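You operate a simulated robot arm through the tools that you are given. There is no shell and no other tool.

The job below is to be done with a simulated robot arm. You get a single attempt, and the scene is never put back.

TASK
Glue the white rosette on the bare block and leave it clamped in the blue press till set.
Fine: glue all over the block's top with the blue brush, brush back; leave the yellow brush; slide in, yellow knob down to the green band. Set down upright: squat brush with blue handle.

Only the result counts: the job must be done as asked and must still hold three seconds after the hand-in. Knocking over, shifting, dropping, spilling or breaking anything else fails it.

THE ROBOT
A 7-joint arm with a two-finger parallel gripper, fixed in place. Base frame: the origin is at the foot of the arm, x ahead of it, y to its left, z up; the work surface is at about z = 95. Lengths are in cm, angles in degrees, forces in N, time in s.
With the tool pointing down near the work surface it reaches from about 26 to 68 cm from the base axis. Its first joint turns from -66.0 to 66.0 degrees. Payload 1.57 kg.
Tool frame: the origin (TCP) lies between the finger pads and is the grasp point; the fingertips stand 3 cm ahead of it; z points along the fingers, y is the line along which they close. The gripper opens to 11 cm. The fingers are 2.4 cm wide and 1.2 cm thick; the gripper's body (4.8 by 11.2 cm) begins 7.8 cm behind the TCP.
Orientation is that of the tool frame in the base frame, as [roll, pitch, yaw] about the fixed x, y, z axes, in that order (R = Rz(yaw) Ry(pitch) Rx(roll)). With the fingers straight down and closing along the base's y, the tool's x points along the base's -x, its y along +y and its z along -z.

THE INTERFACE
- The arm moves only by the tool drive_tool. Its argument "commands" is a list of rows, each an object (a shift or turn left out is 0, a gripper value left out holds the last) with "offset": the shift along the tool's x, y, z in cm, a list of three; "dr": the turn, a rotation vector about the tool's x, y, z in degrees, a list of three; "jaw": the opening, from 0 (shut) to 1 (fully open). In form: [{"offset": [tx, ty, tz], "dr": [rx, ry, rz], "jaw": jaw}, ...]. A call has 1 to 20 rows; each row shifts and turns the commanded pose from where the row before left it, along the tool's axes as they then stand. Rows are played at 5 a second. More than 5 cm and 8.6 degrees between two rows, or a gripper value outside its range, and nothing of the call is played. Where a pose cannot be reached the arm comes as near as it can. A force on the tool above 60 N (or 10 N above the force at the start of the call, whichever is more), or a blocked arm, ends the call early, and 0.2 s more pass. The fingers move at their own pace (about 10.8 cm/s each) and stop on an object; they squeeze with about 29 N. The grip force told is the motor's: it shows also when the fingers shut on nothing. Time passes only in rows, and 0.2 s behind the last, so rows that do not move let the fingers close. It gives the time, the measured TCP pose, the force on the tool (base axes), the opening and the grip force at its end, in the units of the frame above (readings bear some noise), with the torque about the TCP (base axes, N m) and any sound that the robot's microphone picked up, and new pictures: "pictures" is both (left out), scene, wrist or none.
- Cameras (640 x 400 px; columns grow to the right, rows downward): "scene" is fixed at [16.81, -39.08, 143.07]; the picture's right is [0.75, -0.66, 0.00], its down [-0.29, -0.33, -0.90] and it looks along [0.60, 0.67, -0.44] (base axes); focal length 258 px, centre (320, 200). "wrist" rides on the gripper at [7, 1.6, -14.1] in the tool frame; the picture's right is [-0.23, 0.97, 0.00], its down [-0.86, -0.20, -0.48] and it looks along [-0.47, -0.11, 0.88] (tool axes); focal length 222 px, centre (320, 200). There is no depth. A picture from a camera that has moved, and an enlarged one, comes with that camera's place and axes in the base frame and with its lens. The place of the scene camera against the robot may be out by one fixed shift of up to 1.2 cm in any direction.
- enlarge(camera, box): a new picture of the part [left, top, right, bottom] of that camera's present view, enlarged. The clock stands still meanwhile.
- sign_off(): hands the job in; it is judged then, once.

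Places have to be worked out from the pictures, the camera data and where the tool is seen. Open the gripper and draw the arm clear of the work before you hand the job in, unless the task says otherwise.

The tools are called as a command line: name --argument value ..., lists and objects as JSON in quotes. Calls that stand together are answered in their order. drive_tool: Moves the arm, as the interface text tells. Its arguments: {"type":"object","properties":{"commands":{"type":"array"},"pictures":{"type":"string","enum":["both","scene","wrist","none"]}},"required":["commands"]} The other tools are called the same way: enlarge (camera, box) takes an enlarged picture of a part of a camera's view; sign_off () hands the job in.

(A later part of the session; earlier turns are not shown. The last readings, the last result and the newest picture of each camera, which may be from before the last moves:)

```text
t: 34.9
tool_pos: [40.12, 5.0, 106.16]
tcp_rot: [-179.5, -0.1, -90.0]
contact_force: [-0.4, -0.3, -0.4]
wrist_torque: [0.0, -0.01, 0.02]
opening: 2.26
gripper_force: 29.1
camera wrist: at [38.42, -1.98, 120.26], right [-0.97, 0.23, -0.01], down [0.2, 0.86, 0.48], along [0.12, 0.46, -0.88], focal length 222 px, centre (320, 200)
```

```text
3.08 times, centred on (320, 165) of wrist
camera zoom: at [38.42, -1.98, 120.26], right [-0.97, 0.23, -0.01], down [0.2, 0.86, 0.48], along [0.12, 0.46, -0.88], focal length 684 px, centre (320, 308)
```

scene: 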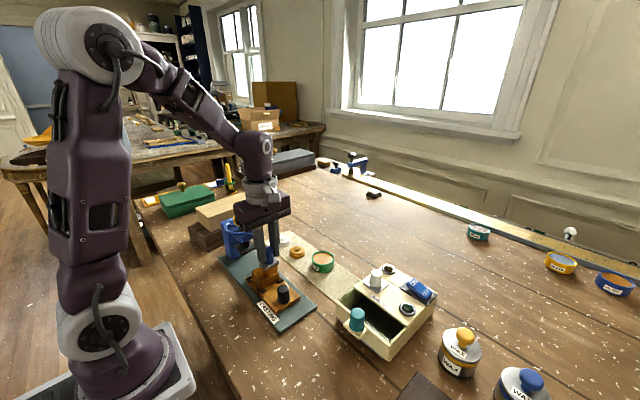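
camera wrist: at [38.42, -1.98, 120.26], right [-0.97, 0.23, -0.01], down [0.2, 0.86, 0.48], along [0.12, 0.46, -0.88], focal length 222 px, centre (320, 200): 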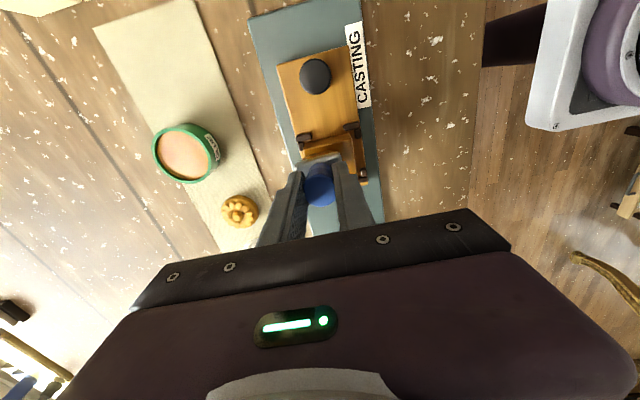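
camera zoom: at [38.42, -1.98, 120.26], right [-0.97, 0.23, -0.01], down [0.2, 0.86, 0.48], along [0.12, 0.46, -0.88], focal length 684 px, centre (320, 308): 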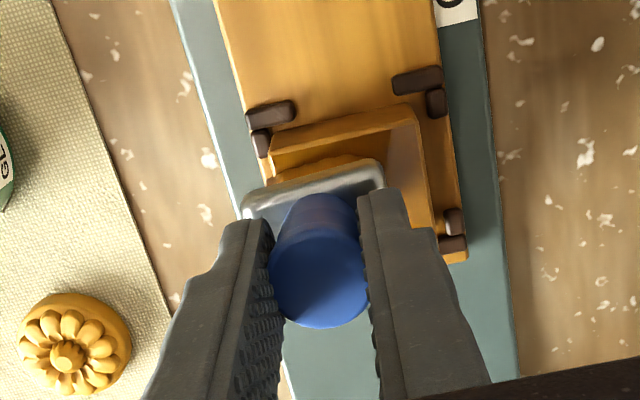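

The block top has turned glossy amber: glue is spread. I lift off and step aside to verify that it covers all of the top.

drive_tool --commands '[{"offset": [0, 0, -1]}, {"offset": [0, 0, -2]}, {"offset": [0, -4, 0]}, {"offset": [0, -4, 0]}, {}]'

enlarge --camera "wrist" --box '[340, 80, 440, 180]'

enlarge --camera "scene" --box '[254, 258, 284, 285]'

enlarge --camera "scene" --box '[275, 215, 335, 275]'

```text
t: 36.1
tool_pos: [48.03, 4.94, 109.16]
tcp_rot: [-179.7, -0.1, -90.1]
contact_force: [0.6, 0.1, 0.3]
wrist_torque: [-0.01, 0.02, 0.01]
opening: 2.25
gripper_force: 28.7
camera wrist: at [46.3, -1.98, 123.3], right [-0.97, 0.23, -0.01], down [0.2, 0.86, 0.48], along [0.12, 0.46, -0.88], focal length 222 px, centre (320, 200)
```

scene: 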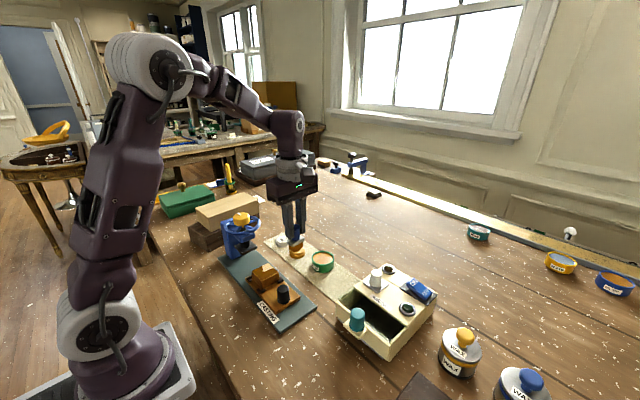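
wrist: 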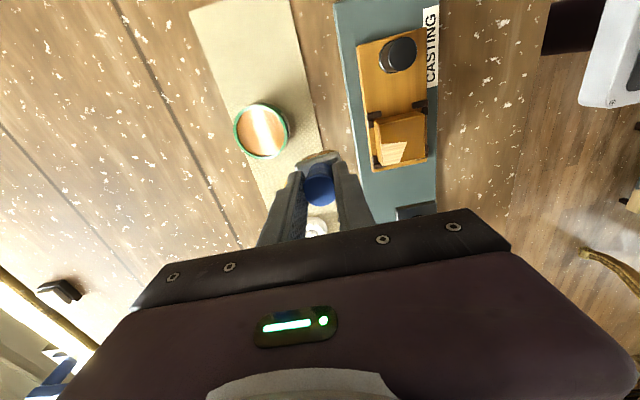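

```text
4.00 times, centred on (390, 130) of wrist
camera zoom: at [46.3, -1.98, 123.3], right [-0.97, 0.23, -0.01], down [0.2, 0.86, 0.48], along [0.12, 0.46, -0.88], focal length 888 px, centre (40, 480)
```

zoom: 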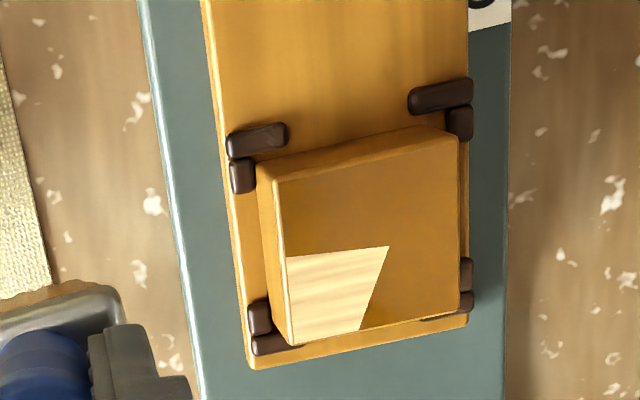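

```text
14.81 times, centred on (269, 272) of scene
camera zoom: at [16.82, -39.08, 143.07], right [0.75, -0.66, 0.0], down [-0.29, -0.33, -0.9], along [0.6, 0.67, -0.44], focal length 3821 px, centre (1076, -859)
```

zoom: 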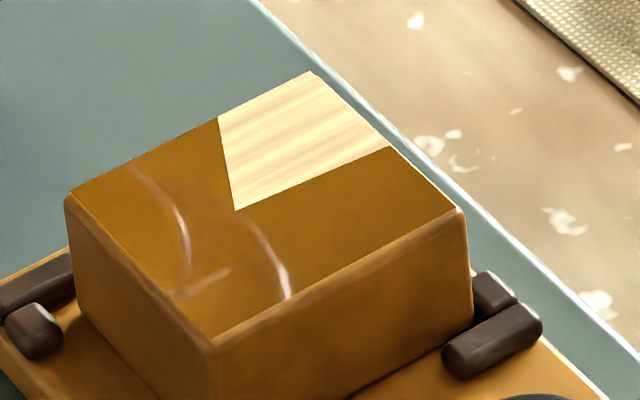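

```text
6.67 times, centred on (305, 245) of scene
camera zoom: at [16.82, -39.08, 143.07], right [0.75, -0.66, 0.0], down [-0.29, -0.33, -0.9], along [0.6, 0.67, -0.44], focal length 1720 px, centre (420, -100)
```

zoom: 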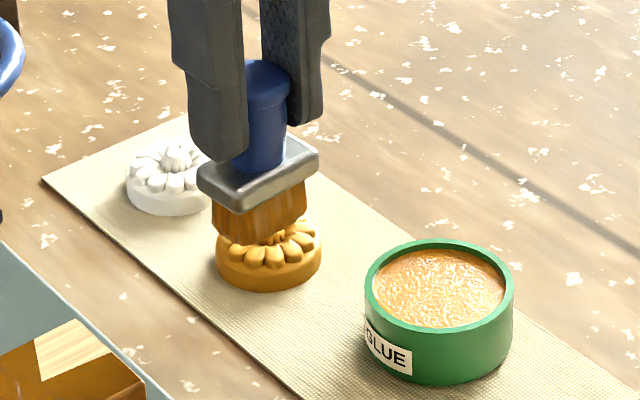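

Glue covers all but the (+x, +y) corner, about x 39.9–41.7, y 5.3–7.3. I bring the brush down there and stroke across x.

drive_tool --commands '[{"offset": [-0.8, 4, 0]}, {"offset": [-0.7, 4.2, 0]}, {"offset": [0, 0, 1.5]}, {"offset": [0, 0, 1.4]}, {"offset": [0, 0, 0.1]}, {}]' --pictures "none"

enlarge --camera "scene" --box '[245, 235, 305, 295]'

```text
t: 37.5
tool_pos: [39.85, 6.59, 106.26]
tcp_rot: [-179.6, -0.2, -90.0]
contact_force: [-3.9, 0.3, 24.7]
wrist_torque: [-0.03, 0.51, -0.04]
opening: 2.26
gripper_force: 29.0
```

```text
6.67 times, centred on (275, 265) of scene
camera zoom: at [16.77, -39.08, 143.07], right [0.75, -0.66, 0.0], down [-0.29, -0.33, -0.9], along [0.6, 0.67, -0.44], focal length 1720 px, centre (620, -233)
```

zoom: 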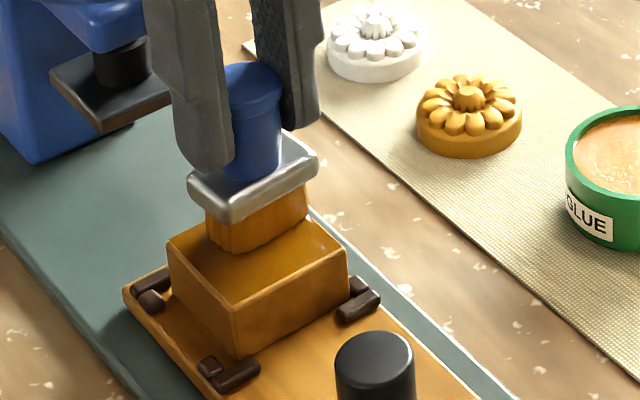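

Contact at 25 N over the bare corner. I ease off a bit and stroke +x and back, then lift and inspect.

drive_tool --commands '[{"offset": [0, -0.6, -0.12]}, {"offset": [0, -0.7, 0]}, {"offset": [0, -0.5, 0]}, {"offset": [0.2, 0.8, 0]}, {"offset": [0.2, 0.8, 0]}, {"offset": [0, -0.8, 0]}, {"offset": [0, -0.9, 0]}, {"offset": [0, 0.8, 0]}, {"offset": [0, 0, -1]}, {"offset": [0, 0, -2]}, {"offset": [0, -4, 0]}, {"offset": [0, -3.5, 0]}, {}]'

enlarge --camera "wrist" --box '[340, 80, 440, 180]'

enlarge --camera "scene" --box '[250, 255, 290, 290]'

```text
t: 40.3
tool_pos: [48.52, 6.09, 109.26]
tcp_rot: [-179.6, -0.1, -90.0]
contact_force: [-0.4, 0.8, 0.0]
wrist_torque: [-0.01, -0.04, -0.03]
opening: 2.24
gripper_force: 29.1
camera wrist: at [46.79, -0.9, 123.4], right [-0.97, 0.23, -0.01], down [0.2, 0.86, 0.48], along [0.12, 0.46, -0.88], focal length 222 px, centre (320, 200)
```

scene: 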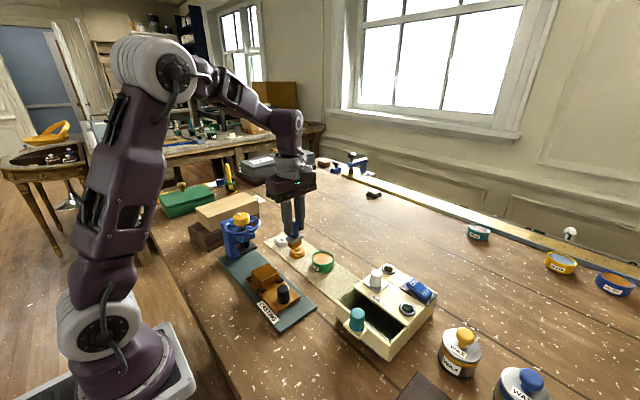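
wrist: 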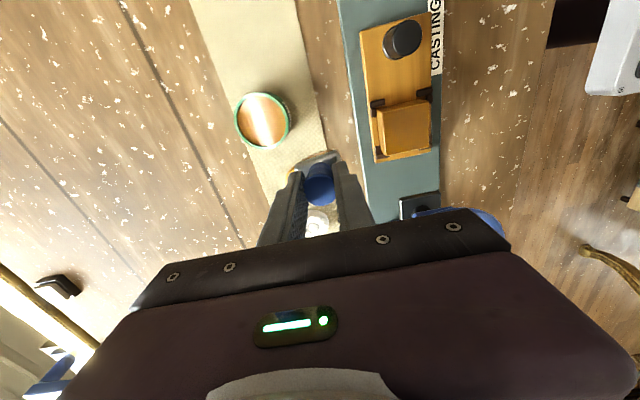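

```text
4.00 times, centred on (390, 130) of wrist
camera zoom: at [46.79, -0.9, 123.4], right [-0.97, 0.23, -0.01], down [0.2, 0.86, 0.48], along [0.12, 0.46, -0.88], focal length 888 px, centre (40, 480)
```

zoom: 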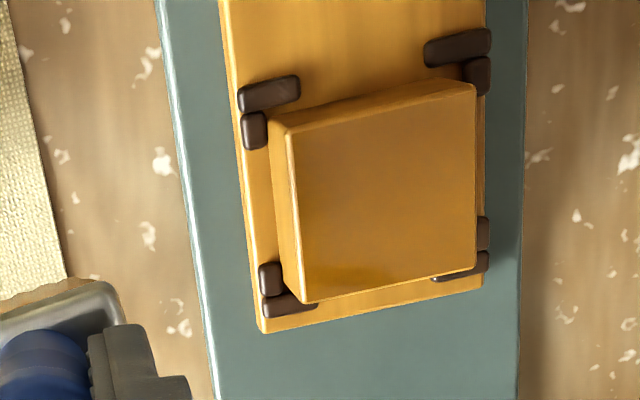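

```text
11.43 times, centred on (270, 272) of scene
camera zoom: at [16.82, -39.08, 143.07], right [0.75, -0.66, 0.0], down [-0.29, -0.33, -0.9], along [0.6, 0.67, -0.44], focal length 2948 px, centre (891, -629)
```

zoom: 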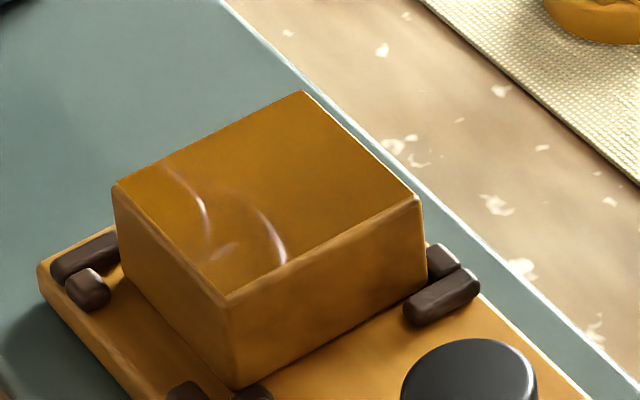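

Glue now covers the whole top. Next I check how the brush sits in the grip before taking it home.

enlarge --camera "wrist" --box '[220, 100, 420, 230]'

enlarge --camera "scene" --box '[275, 205, 335, 265]'

```text
3.08 times, centred on (320, 165) of wrist
camera zoom: at [46.79, -0.9, 123.4], right [-0.97, 0.23, -0.01], down [0.2, 0.86, 0.48], along [0.12, 0.46, -0.88], focal length 684 px, centre (320, 308)
```

zoom: 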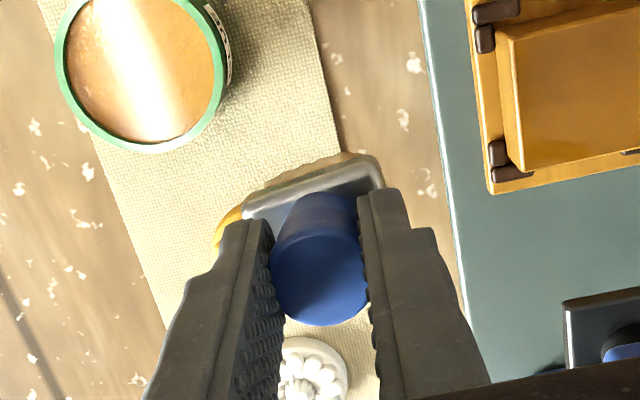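

```text
6.67 times, centred on (305, 235) of scene
camera zoom: at [16.82, -39.08, 143.07], right [0.75, -0.66, 0.0], down [-0.29, -0.33, -0.9], along [0.6, 0.67, -0.44], focal length 1720 px, centre (420, -33)
```

zoom: 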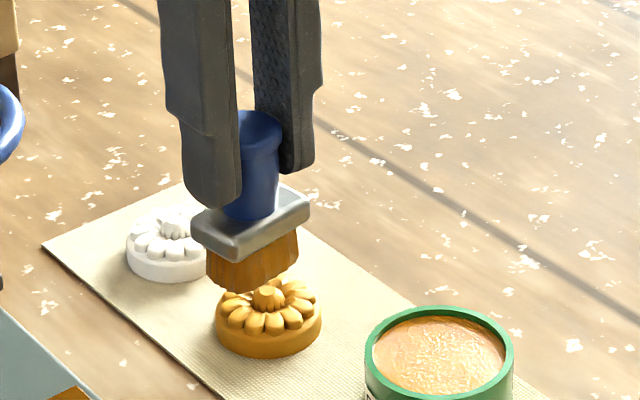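

The brush is well held and nearly square. I carry it back over its home spot (52.45, -7.65) at height and then lower.

drive_tool --commands '[{"offset": [4, -1.2, 0]}, {"offset": [4, -1.2, 0]}, {"offset": [4, -1.0, 0]}, {"offset": [1.74, -0.5, 0]}, {"offset": [0, 0, 3]}, {"offset": [0, 0, 3]}, {}]'

enlarge --camera "scene" --box '[310, 230, 390, 300]'

enlarge --camera "wrist" --box '[220, 100, 420, 230]'

```text
t: 41.9
tool_pos: [52.56, -7.52, 103.44]
tcp_rot: [-179.5, 0.0, -90.0]
contact_force: [0.1, -0.5, -0.8]
wrist_torque: [-0.02, -0.01, 0.04]
opening: 2.21
gripper_force: 29.2
camera wrist: at [50.74, -14.53, 117.53], right [-0.97, 0.23, -0.01], down [0.2, 0.86, 0.48], along [0.12, 0.46, -0.88], focal length 222 px, centre (320, 200)
```

scene: 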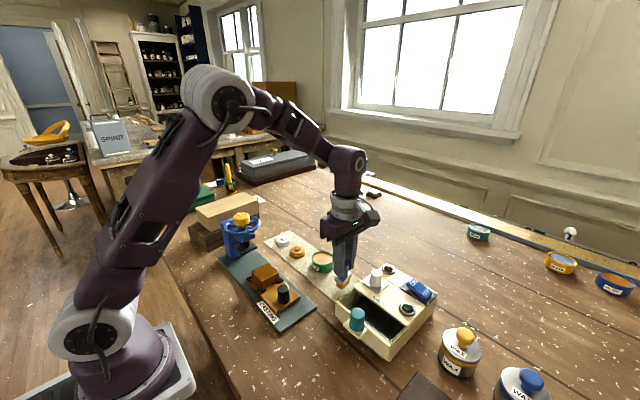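
wrist: 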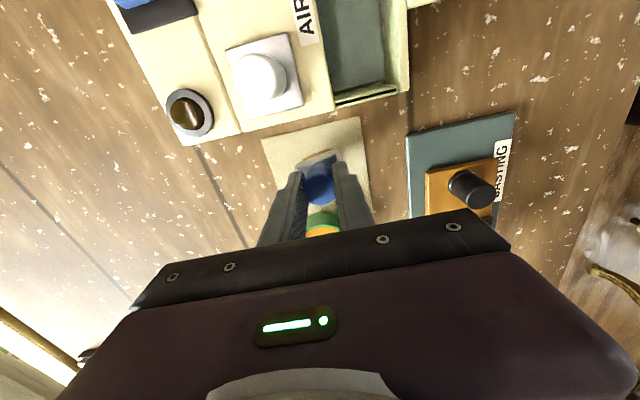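

```text
5.71 times, centred on (350, 265) of scene
camera zoom: at [16.81, -39.08, 143.07], right [0.75, -0.66, 0.0], down [-0.29, -0.33, -0.9], along [0.6, 0.67, -0.44], focal length 1474 px, centre (149, -171)
```

zoom: 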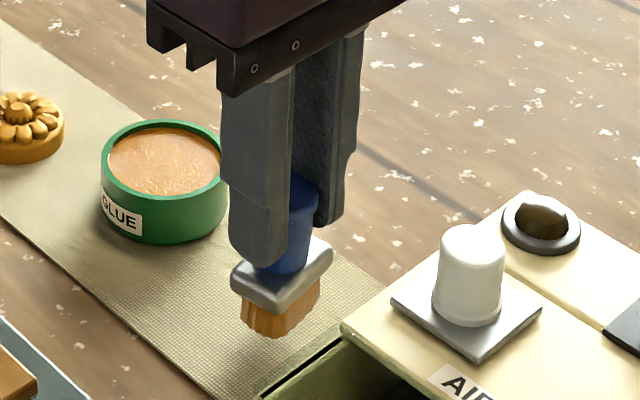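

```text
3.08 times, centred on (320, 165) of wrist
camera zoom: at [50.74, -14.53, 117.53], right [-0.97, 0.23, -0.01], down [0.2, 0.86, 0.48], along [0.12, 0.46, -0.88], focal length 684 px, centre (320, 308)
```

zoom: 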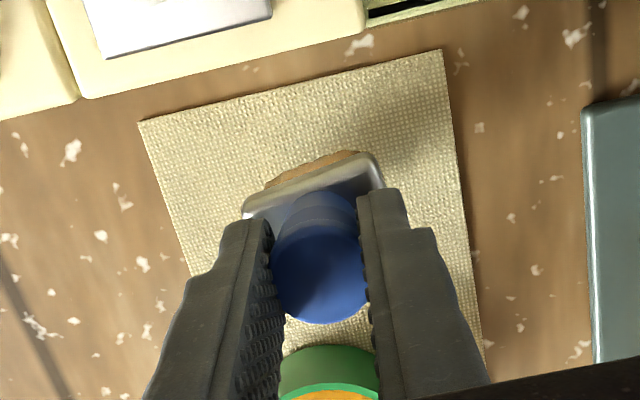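

The brush is slightly turned (about 8°) in the grip; I correct the yaw and lower in small steps until it stands on the mat.

drive_tool --commands '[{"offset": [0.1, 0, 0], "dr": [0, 0, 8]}, {"offset": [0, 0, 1.2]}, {"offset": [0, 0, 0.5]}, {"offset": [0, 0, 0.15]}, {"offset": [0, 0, 0.1]}, {}]'

enlarge --camera "scene" --box '[310, 230, 390, 300]'

```text
t: 43.3
tool_pos: [52.56, -7.82, 101.36]
tcp_rot: [-179.4, -0.2, -98.0]
contact_force: [0.3, 0.9, 24.2]
wrist_torque: [0.1, 0.29, -0.07]
opening: 2.23
gripper_force: 28.4
camera wrist: at [49.78, -14.44, 115.49], right [-0.93, 0.36, -0.01], down [0.31, 0.82, 0.48], along [0.18, 0.44, -0.88], focal length 222 px, centre (320, 200)
```

scene: 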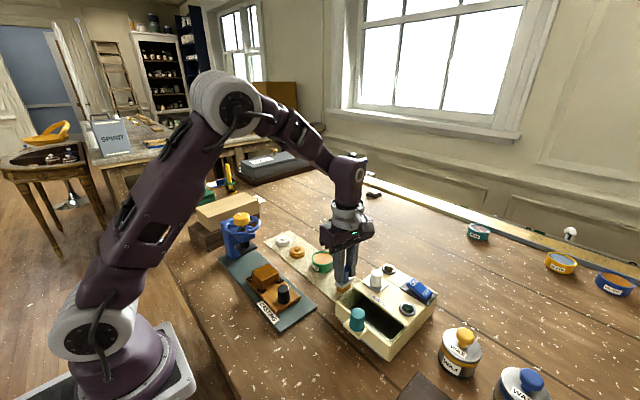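
wrist: 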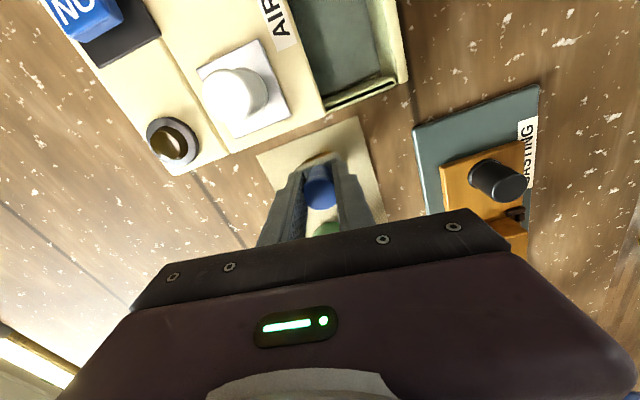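

```text
5.71 times, centred on (350, 265) of scene
camera zoom: at [16.78, -39.07, 143.07], right [0.75, -0.66, 0.0], down [-0.29, -0.33, -0.9], along [0.6, 0.67, -0.44], focal length 1474 px, centre (149, -171)
```

zoom: 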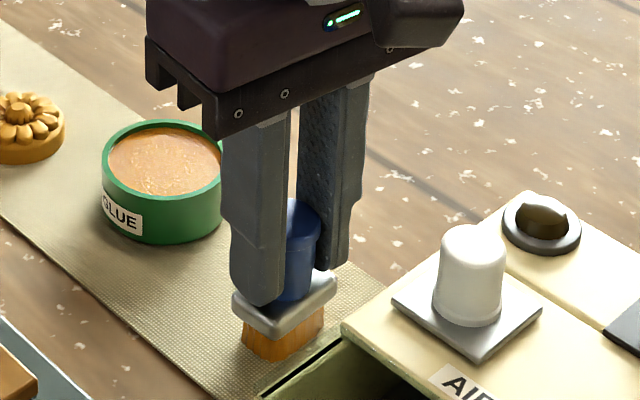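

The bristles stand on the mat at 24 N. I ease the pressure, open a little and check that the brush stands.

drive_tool --commands '[{"offset": [0, 0, -0.18]}, {}, {"jaw": 0.24}, {"jaw": 0.3}, {"jaw": 0.36}, {}]' --pictures "none"

enlarge --camera "scene" --box '[310, 230, 390, 300]'

enlarge --camera "wrist" --box '[220, 100, 420, 230]'

```text
t: 44.7
tool_pos: [52.57, -7.76, 101.62]
tcp_rot: [-179.5, -0.1, -98.0]
contact_force: [-0.6, 0.5, 0.4]
wrist_torque: [-0.05, 0.01, 0.06]
opening: 3.95
gripper_force: 0.0
```

```text
5.71 times, centred on (350, 265) of scene
camera zoom: at [16.81, -39.08, 143.07], right [0.75, -0.66, 0.0], down [-0.29, -0.33, -0.9], along [0.6, 0.67, -0.44], focal length 1474 px, centre (149, -171)
```

zoom: 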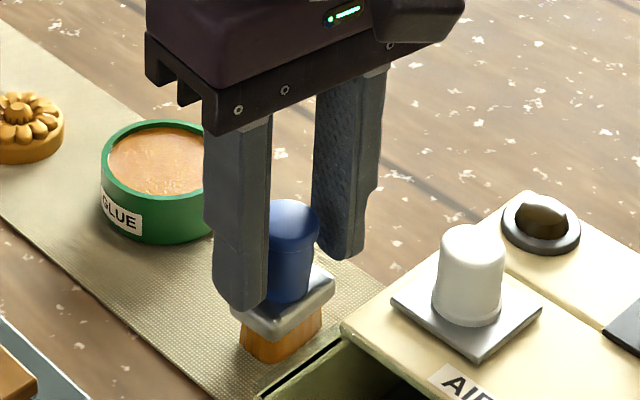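

```text
3.08 times, centred on (320, 165) of wrist
camera zoom: at [49.79, -14.47, 115.66], right [-0.93, 0.36, -0.01], down [0.31, 0.82, 0.48], along [0.18, 0.44, -0.88], focal length 684 px, centre (320, 308)
```

zoom: 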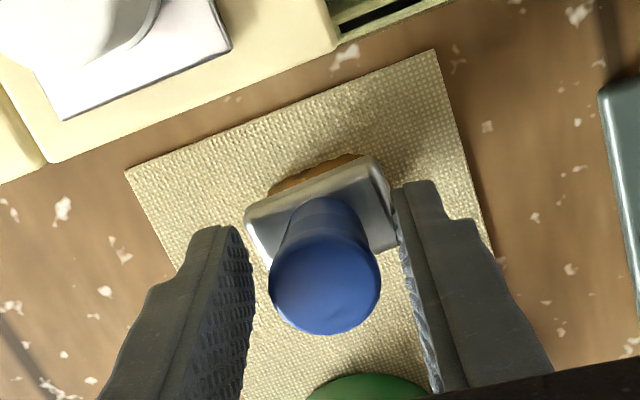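

The brush stands upright on its home spot. I rise straight up, square the tool again and travel to the white rosette.

drive_tool --commands '[{"offset": [0, 0, -2]}, {"offset": [0, 0, -4]}, {"offset": [0, 0, -4]}, {"dr": [0, 0, -8]}, {"offset": [-4.9, 0, 0]}, {"offset": [-4.9, 0, 0]}, {"offset": [-4.9, 0, 0]}, {"offset": [-4.9, 0, 0]}, {"offset": [-4.9, 0, 0], "jaw": 0.6}, {"offset": [-2, 0, 0]}, {}]'

enlarge --camera "wrist" --box '[220, 60, 420, 190]'

enlarge --camera "scene" --box '[200, 200, 400, 320]'

```text
t: 47.1
tool_pos: [52.45, 18.82, 111.75]
tcp_rot: [-179.7, -0.2, -90.0]
contact_force: [-0.4, 0.4, 0.6]
wrist_torque: [-0.03, -0.05, 0.04]
opening: 6.62
gripper_force: 0.1
camera wrist: at [50.62, 11.91, 125.84], right [-0.97, 0.23, -0.01], down [0.2, 0.86, 0.48], along [0.12, 0.46, -0.88], focal length 222 px, centre (320, 200)
```

scene: 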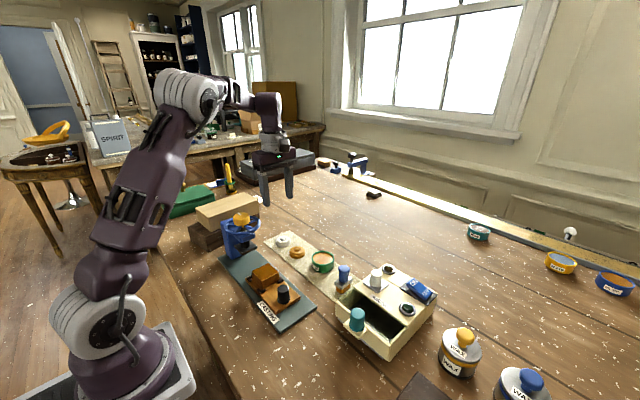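
wrist: 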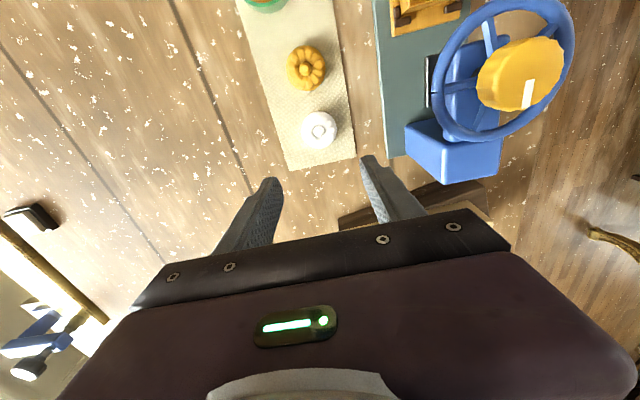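

```text
3.08 times, centred on (320, 125) of wrist
camera zoom: at [50.62, 11.91, 125.84], right [-0.97, 0.23, -0.01], down [0.2, 0.86, 0.48], along [0.12, 0.46, -0.88], focal length 684 px, centre (320, 431)
```

zoom: 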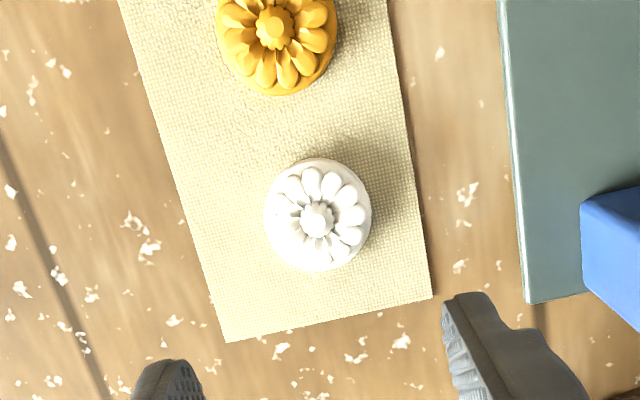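

```text
3.20 times, centred on (300, 260) of scene
camera zoom: at [16.81, -39.08, 143.07], right [0.75, -0.66, 0.0], down [-0.29, -0.33, -0.9], along [0.6, 0.67, -0.44], focal length 825 px, centre (384, 8)
```

zoom: 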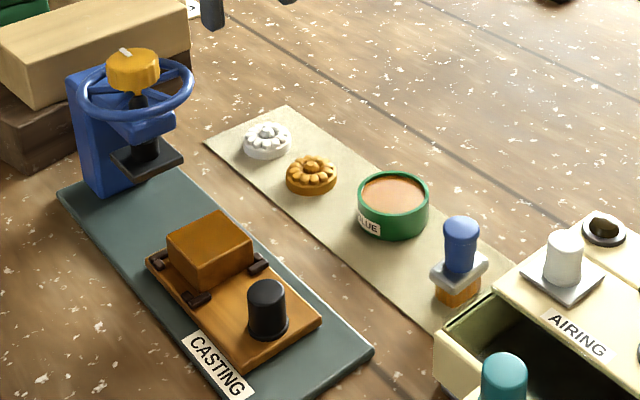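

The white rosette is at about (52.05, 17.45), diameter 4.5 cm. I centre over it, lower most of the way and verify.

drive_tool --commands '[{"offset": [1.4, 0.4, 2], "jaw": 0.56}, {"offset": [0, 0, 4]}, {"offset": [0, 0, 3]}, {}]'

enlarge --camera "wrist" --box '[220, 100, 420, 230]'

enlarge --camera "scene" --box '[250, 200, 330, 270]'

```text
t: 48.1
tool_pos: [52.32, 17.32, 102.53]
tcp_rot: [-179.6, 0.0, -90.0]
contact_force: [-0.4, -0.4, -0.1]
wrist_torque: [-0.02, 0.02, 0.01]
opening: 6.17
gripper_force: 0.1
camera wrist: at [50.49, 10.36, 116.6], right [-0.97, 0.23, -0.01], down [0.2, 0.86, 0.48], along [0.12, 0.46, -0.88], focal length 222 px, centre (320, 200)
```

scene: 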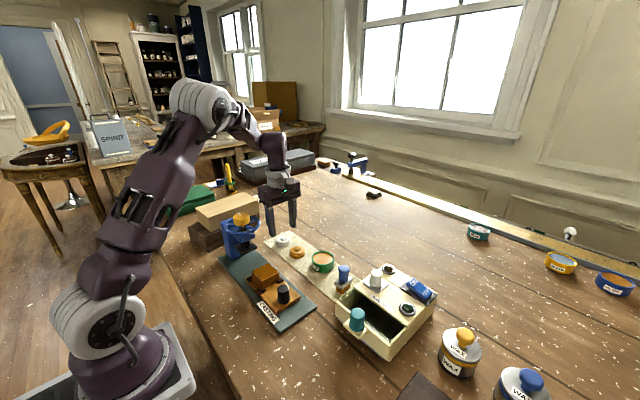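
wrist: 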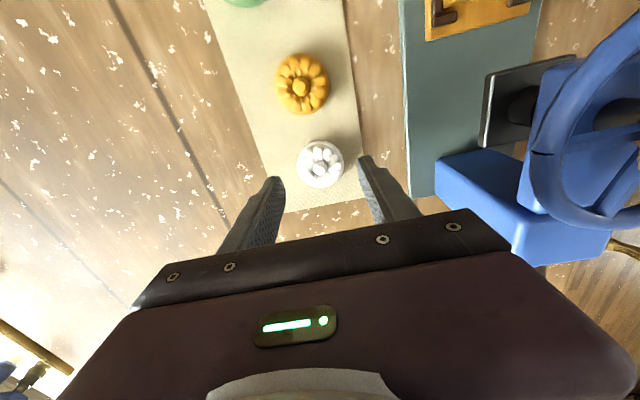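

```text
3.08 times, centred on (320, 165) of wrist
camera zoom: at [50.49, 10.36, 116.6], right [-0.97, 0.23, -0.01], down [0.2, 0.86, 0.48], along [0.12, 0.46, -0.88], focal length 684 px, centre (320, 308)
```

zoom: 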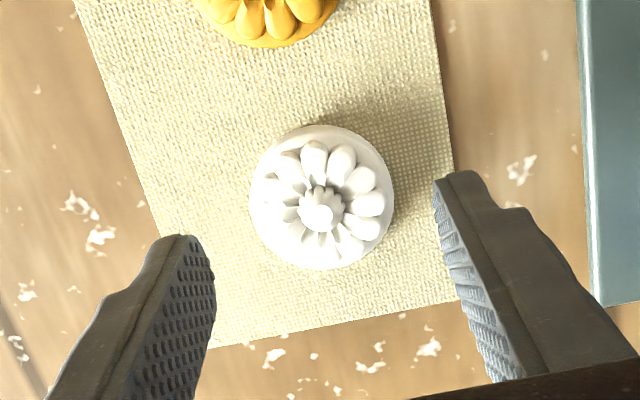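

```text
5.71 times, centred on (290, 235) of scene
camera zoom: at [16.81, -39.08, 143.07], right [0.75, -0.66, 0.0], down [-0.29, -0.33, -0.9], along [0.6, 0.67, -0.44], focal length 1474 px, centre (491, 0)
```

zoom: 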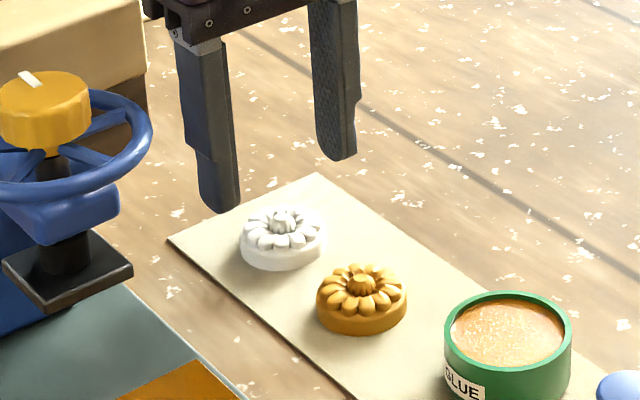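

The rosette is centred between the fingers at about (52.2, 17.35). I descend to tips just above the mat and close on the rosette's base.

drive_tool --commands '[{"offset": [0, 0.08, 2]}, {"offset": [0, 0, 1.4]}, {"offset": [0, 0, 0.4]}, {}]'

enlarge --camera "scene" --box '[250, 210, 330, 270]'

enlarge --camera "wrist" --box '[220, 100, 420, 230]'

```text
t: 49.1
tool_pos: [52.24, 17.38, 98.63]
tcp_rot: [-179.6, -0.1, -90.0]
contact_force: [0.7, -0.2, -0.1]
wrist_torque: [0.03, 0.02, 0.06]
opening: 6.17
gripper_force: 0.1
camera wrist: at [50.44, 10.44, 112.78], right [-0.97, 0.23, -0.01], down [0.2, 0.86, 0.48], along [0.12, 0.46, -0.88], focal length 222 px, centre (320, 200)
```

scene: 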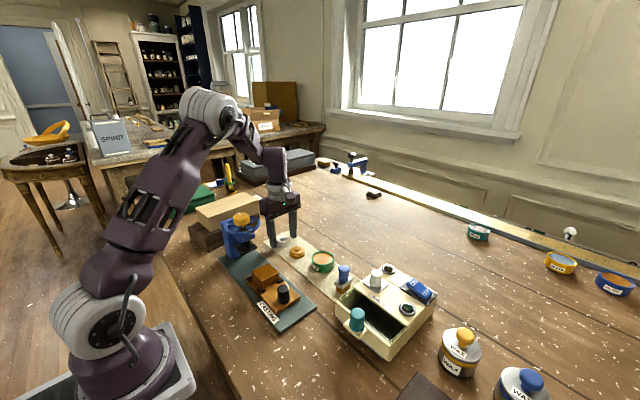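
wrist: 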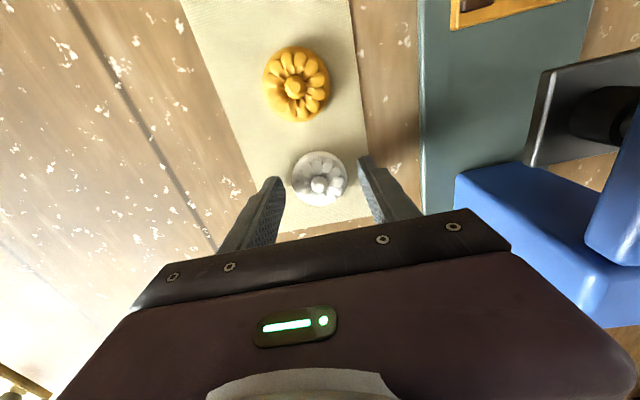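

```text
6.67 times, centred on (290, 240) of scene
camera zoom: at [16.81, -39.08, 143.07], right [0.75, -0.66, 0.0], down [-0.29, -0.33, -0.9], along [0.6, 0.67, -0.44], focal length 1720 px, centre (520, -67)
```

zoom: 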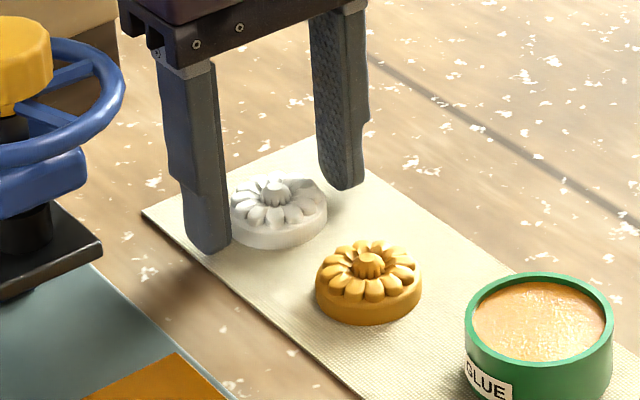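

```text
3.08 times, centred on (320, 165) of wrist
camera zoom: at [50.44, 10.44, 112.78], right [-0.97, 0.23, -0.01], down [0.2, 0.86, 0.48], along [0.12, 0.46, -0.88], focal length 684 px, centre (320, 308)
```

zoom: 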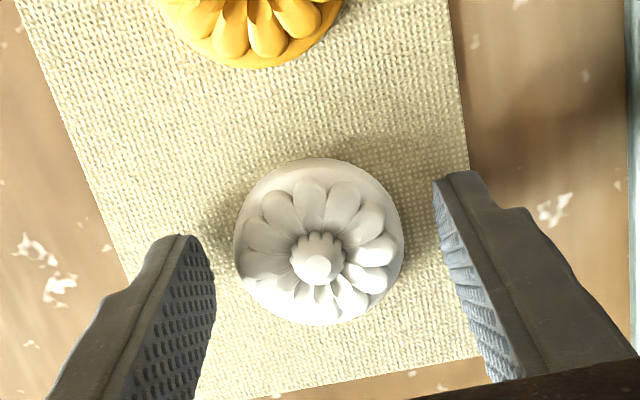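

The rosette sits centred between the tips. I close to grip it.

drive_tool --commands '[{"jaw": 0.42}, {"jaw": 0.2}, {"jaw": 0.1}, {}, {}]'

enlarge --camera "scene" --box '[250, 210, 330, 270]'

```text
t: 50.3
tool_pos: [52.19, 17.39, 98.61]
tcp_rot: [-179.6, -0.1, -90.0]
contact_force: [0.9, -0.8, 2.0]
wrist_torque: [-0.01, 0.06, -0.02]
opening: 4.44
gripper_force: 29.1
camera wrist: at [50.44, 10.44, 112.8], right [-0.97, 0.23, -0.01], down [0.2, 0.86, 0.48], along [0.12, 0.46, -0.88], focal length 222 px, centre (320, 200)
```

scene: 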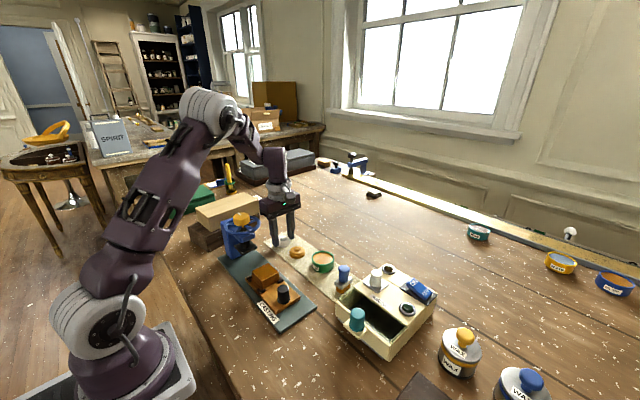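
wrist: 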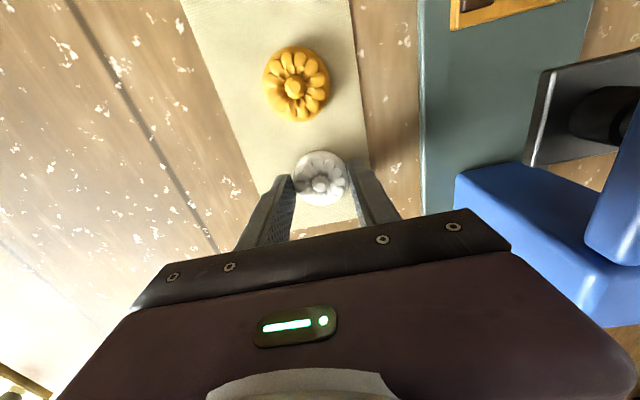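

```text
6.67 times, centred on (290, 240) of scene
camera zoom: at [16.81, -39.08, 143.07], right [0.75, -0.66, 0.0], down [-0.29, -0.33, -0.9], along [0.6, 0.67, -0.44], focal length 1720 px, centre (520, -67)
```

zoom: 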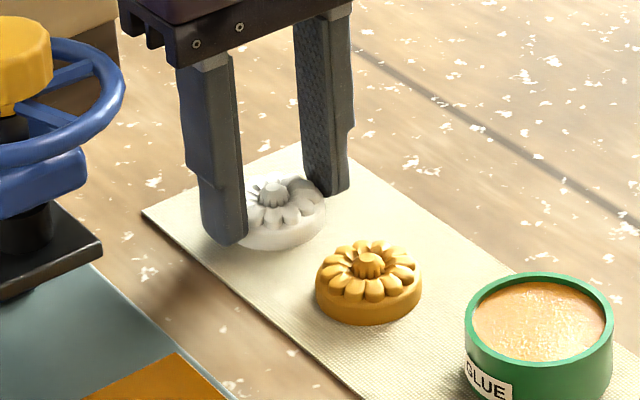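

Gripped at 4.44 cm. I lift it, travel in -y along the mat side, then across towards the block, in moderate steps.

drive_tool --commands '[{"offset": [0, 0, -1], "jaw": 0.0}, {"offset": [0, 0, -2.5]}, {"offset": [0, 0, -3]}, {"offset": [0, 0, -3]}, {"offset": [3, 0, 0]}, {"offset": [3, 0, 0]}, {"offset": [3, 0, 0]}, {"offset": [3, 0, 0]}, {"offset": [0, 1.5, 0]}, {"offset": [0, 2, 0]}, {}]'

enlarge --camera "wrist" --box '[300, 60, 500, 200]'

enlarge --camera "scene" --box '[230, 190, 330, 290]'

```text
t: 52.7
tool_pos: [48.4, 5.29, 108.27]
tcp_rot: [-179.6, -0.1, -90.0]
contact_force: [-0.7, -0.7, -0.3]
wrist_torque: [-0.03, -0.01, -0.02]
opening: 4.44
gripper_force: 28.7
camera wrist: at [46.66, -1.64, 122.38], right [-0.97, 0.23, -0.01], down [0.2, 0.86, 0.48], along [0.12, 0.46, -0.88], focal length 222 px, centre (320, 200)
```

scene: 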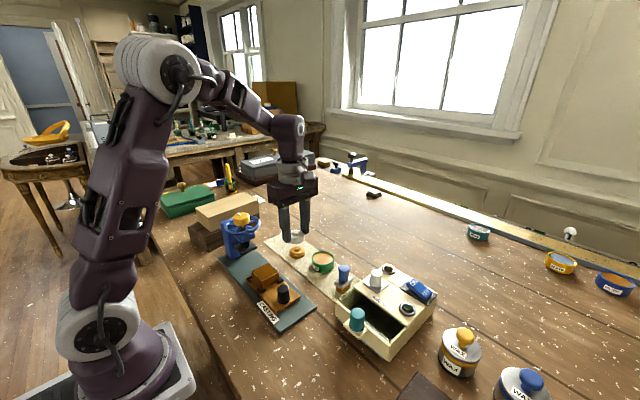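
wrist: 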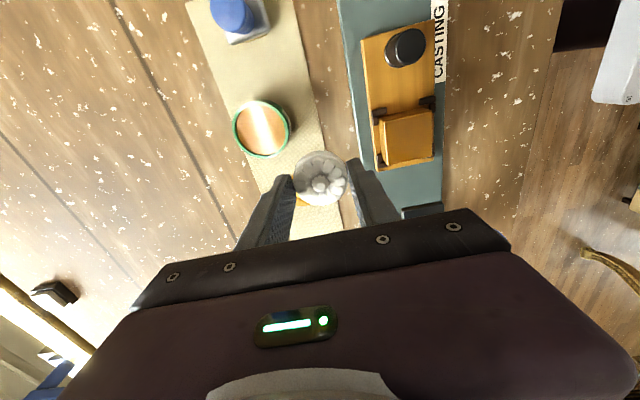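

```text
2.86 times, centred on (400, 130) of wrist
camera zoom: at [46.66, -1.64, 122.38], right [-0.97, 0.23, -0.01], down [0.2, 0.86, 0.48], along [0.12, 0.46, -0.88], focal length 635 px, centre (91, 400)
```

zoom: 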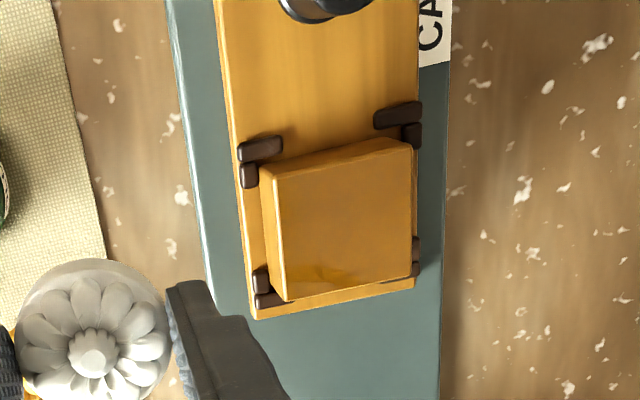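

```text
4.00 times, centred on (280, 240) of scene
camera zoom: at [16.81, -39.08, 143.07], right [0.75, -0.66, 0.0], down [-0.29, -0.33, -0.9], along [0.6, 0.67, -0.44], focal length 1032 px, centre (480, 40)
```

zoom: 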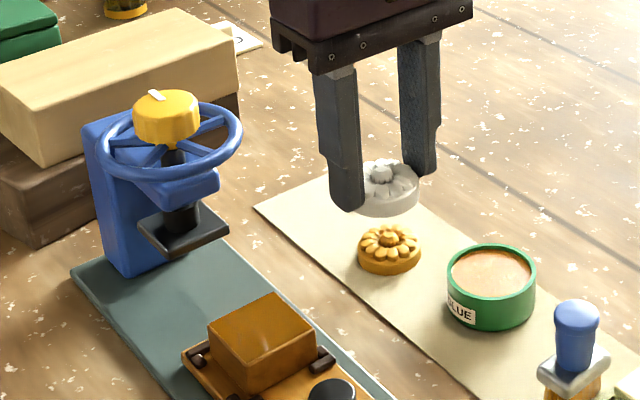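

The block top centre works out to (39.5, 5.35). I move the rosette over it, staying high, then lower part way and check alignment.

drive_tool --commands '[{"offset": [0, 3, 0]}, {"offset": [0, 3, 0]}, {"offset": [-0.08, 2.9, 0]}, {"offset": [0, 0, 1.5]}, {"offset": [0, 0, 1.5]}, {}]'

enlarge --camera "wrist" --box '[220, 100, 420, 230]'

enlarge --camera "scene" --box '[235, 235, 305, 295]'

```text
t: 54.1
tool_pos: [39.48, 5.41, 105.2]
tcp_rot: [-179.6, -0.1, -90.1]
contact_force: [-0.1, -0.3, -0.1]
wrist_torque: [0.0, 0.01, 0.02]
opening: 4.4
gripper_force: 29.1
camera wrist: at [37.73, -1.56, 119.16], right [-0.97, 0.23, -0.01], down [0.2, 0.86, 0.48], along [0.12, 0.46, -0.88], focal length 222 px, centre (320, 200)
```

scene: 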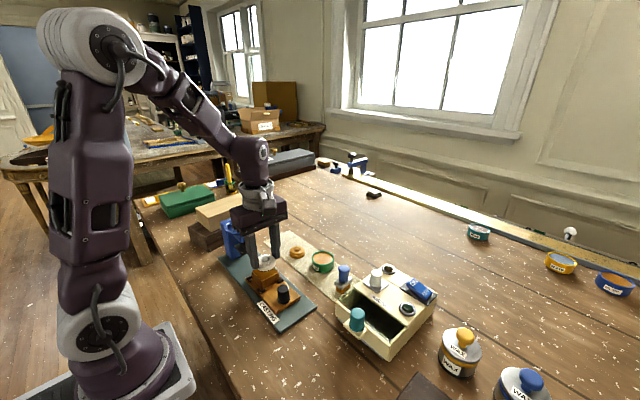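
wrist: 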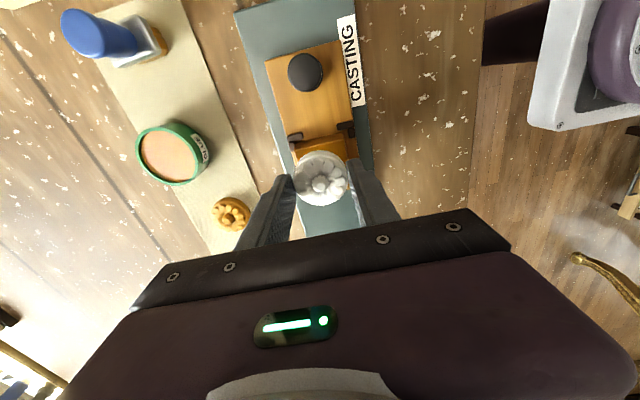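

```text
3.08 times, centred on (320, 165) of wrist
camera zoom: at [37.73, -1.56, 119.16], right [-0.97, 0.23, -0.01], down [0.2, 0.86, 0.48], along [0.12, 0.46, -0.88], focal length 684 px, centre (320, 308)
```

zoom: 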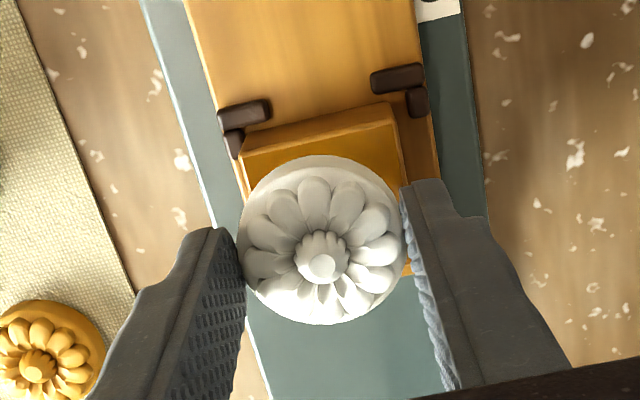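

```text
6.67 times, centred on (270, 265) of scene
camera zoom: at [16.81, -39.08, 143.07], right [0.75, -0.66, 0.0], down [-0.29, -0.33, -0.9], along [0.6, 0.67, -0.44], focal length 1720 px, centre (653, -233)
```

zoom: 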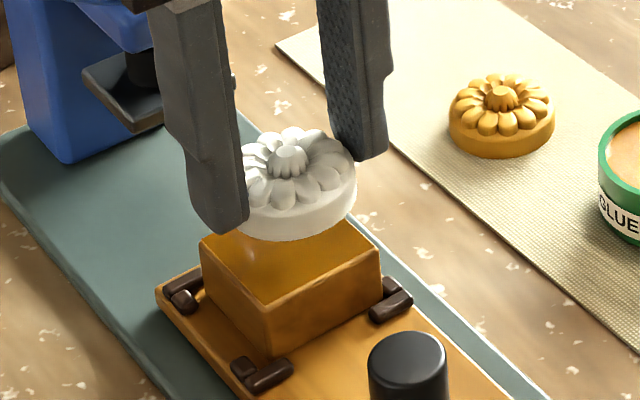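

Alignment looks close. I enlarge the wrist view on the block's visible edge to refine it.

enlarge --camera "wrist" --box '[285, 120, 365, 190]'

enlarge --camera "scene" --box '[255, 245, 297, 285]'

```text
5.71 times, centred on (325, 155) of wrist
camera zoom: at [37.73, -1.56, 119.16], right [-0.97, 0.23, -0.01], down [0.2, 0.86, 0.48], along [0.12, 0.46, -0.88], focal length 1269 px, centre (291, 457)
```

zoom: 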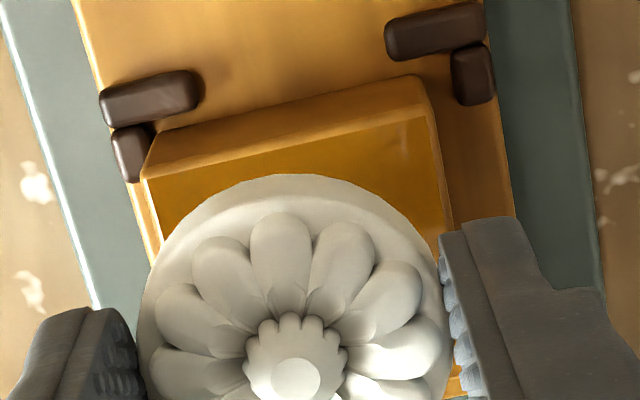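

```text
10.00 times, centred on (276, 265) of scene
camera zoom: at [16.81, -39.08, 143.07], right [0.75, -0.66, 0.0], down [-0.29, -0.33, -0.9], along [0.6, 0.67, -0.44], focal length 2579 px, centre (760, -450)
```

zoom: 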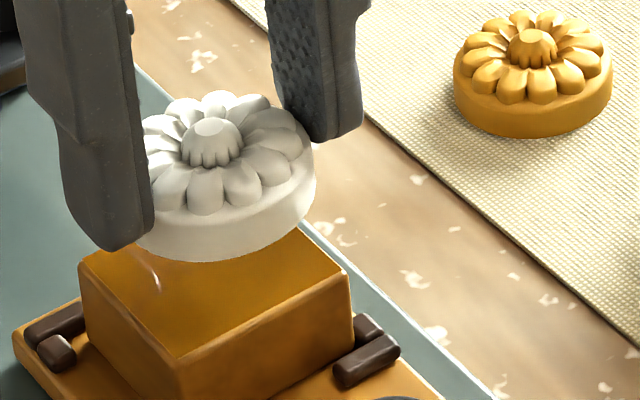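

Both views say the rosette is about 0.4 cm too far in +x and right in y. I correct that and lower close to the glue.

drive_tool --commands '[{"offset": [-0.03, 0.38, 0]}, {"offset": [0, 0, 0.8]}, {"offset": [0, 0, 0.4]}, {}]' --pictures "none"

enlarge --camera "wrist" --box '[285, 120, 365, 190]'

enlarge --camera "scene" --box '[250, 245, 297, 285]'

```text
t: 55.1
tool_pos: [39.19, 5.54, 103.82]
tcp_rot: [-179.6, -0.1, -90.0]
contact_force: [0.6, -0.6, -0.9]
wrist_torque: [-0.01, 0.02, -0.03]
opening: 4.43
gripper_force: 28.5
```

```text
5.71 times, centred on (325, 155) of wrist
camera zoom: at [37.39, -1.53, 117.97], right [-0.97, 0.23, -0.01], down [0.2, 0.86, 0.48], along [0.11, 0.46, -0.88], focal length 1269 px, centre (291, 457)
```

zoom: 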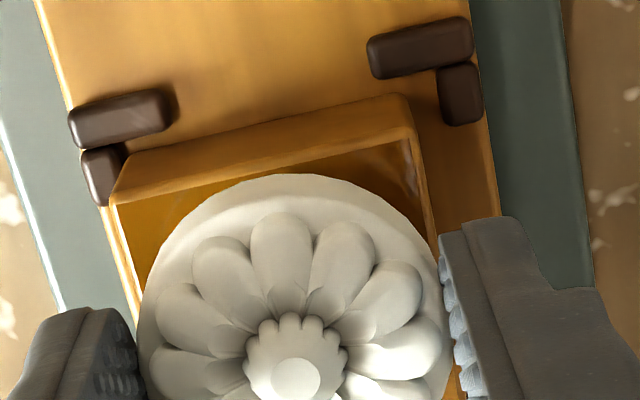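

```text
10.00 times, centred on (274, 265) of scene
camera zoom: at [16.81, -39.08, 143.07], right [0.75, -0.66, 0.0], down [-0.29, -0.33, -0.9], along [0.6, 0.67, -0.44], focal length 2579 px, centre (785, -450)
```

zoom: 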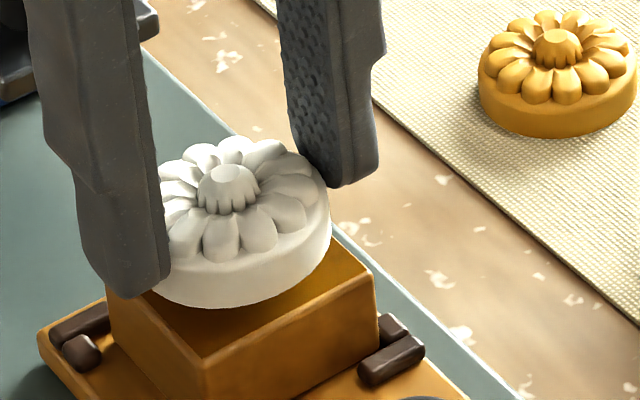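

Centred to within about a millimetre. I lower in small steps until it seats on the glue.

drive_tool --commands '[{"offset": [0.05, 0.05, 0.15]}, {"offset": [0, 0, 0.15]}, {"offset": [0, 0, 0.1]}, {}]' --pictures "none"

```text
t: 56.1
tool_pos: [39.2, 5.4, 103.43]
tcp_rot: [-179.6, -0.1, -90.1]
contact_force: [0.0, 0.1, -0.5]
wrist_torque: [0.02, 0.0, -0.02]
opening: 4.42
gripper_force: 28.8
```

No contact yet at z 103.43; I go on in finer steps.

drive_tool --commands '[{"offset": [0, 0, 0.1]}, {"offset": [0, 0, 0.1]}, {}]' --pictures "none"

enlarge --camera "scene" --box '[250, 245, 297, 285]'

```text
t: 56.9
tool_pos: [39.02, 5.39, 103.25]
tcp_rot: [-179.6, -0.1, -90.0]
contact_force: [0.1, 0.0, -0.4]
wrist_torque: [-0.01, -0.05, 0.01]
opening: 4.4
gripper_force: 28.9
```

```text
10.00 times, centred on (274, 265) of scene
camera zoom: at [16.81, -39.08, 143.07], right [0.75, -0.66, 0.0], down [-0.29, -0.33, -0.9], along [0.6, 0.67, -0.44], focal length 2579 px, centre (785, -450)
```

zoom: 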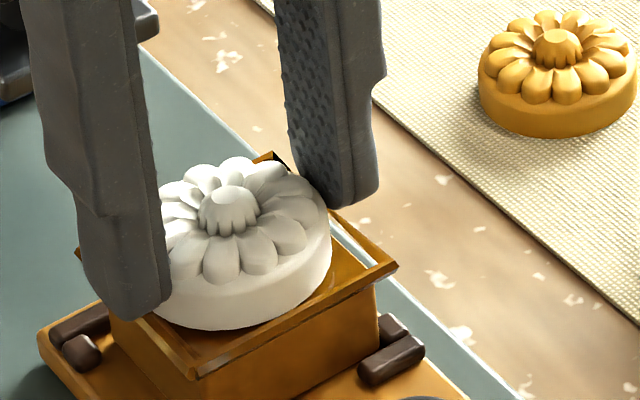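

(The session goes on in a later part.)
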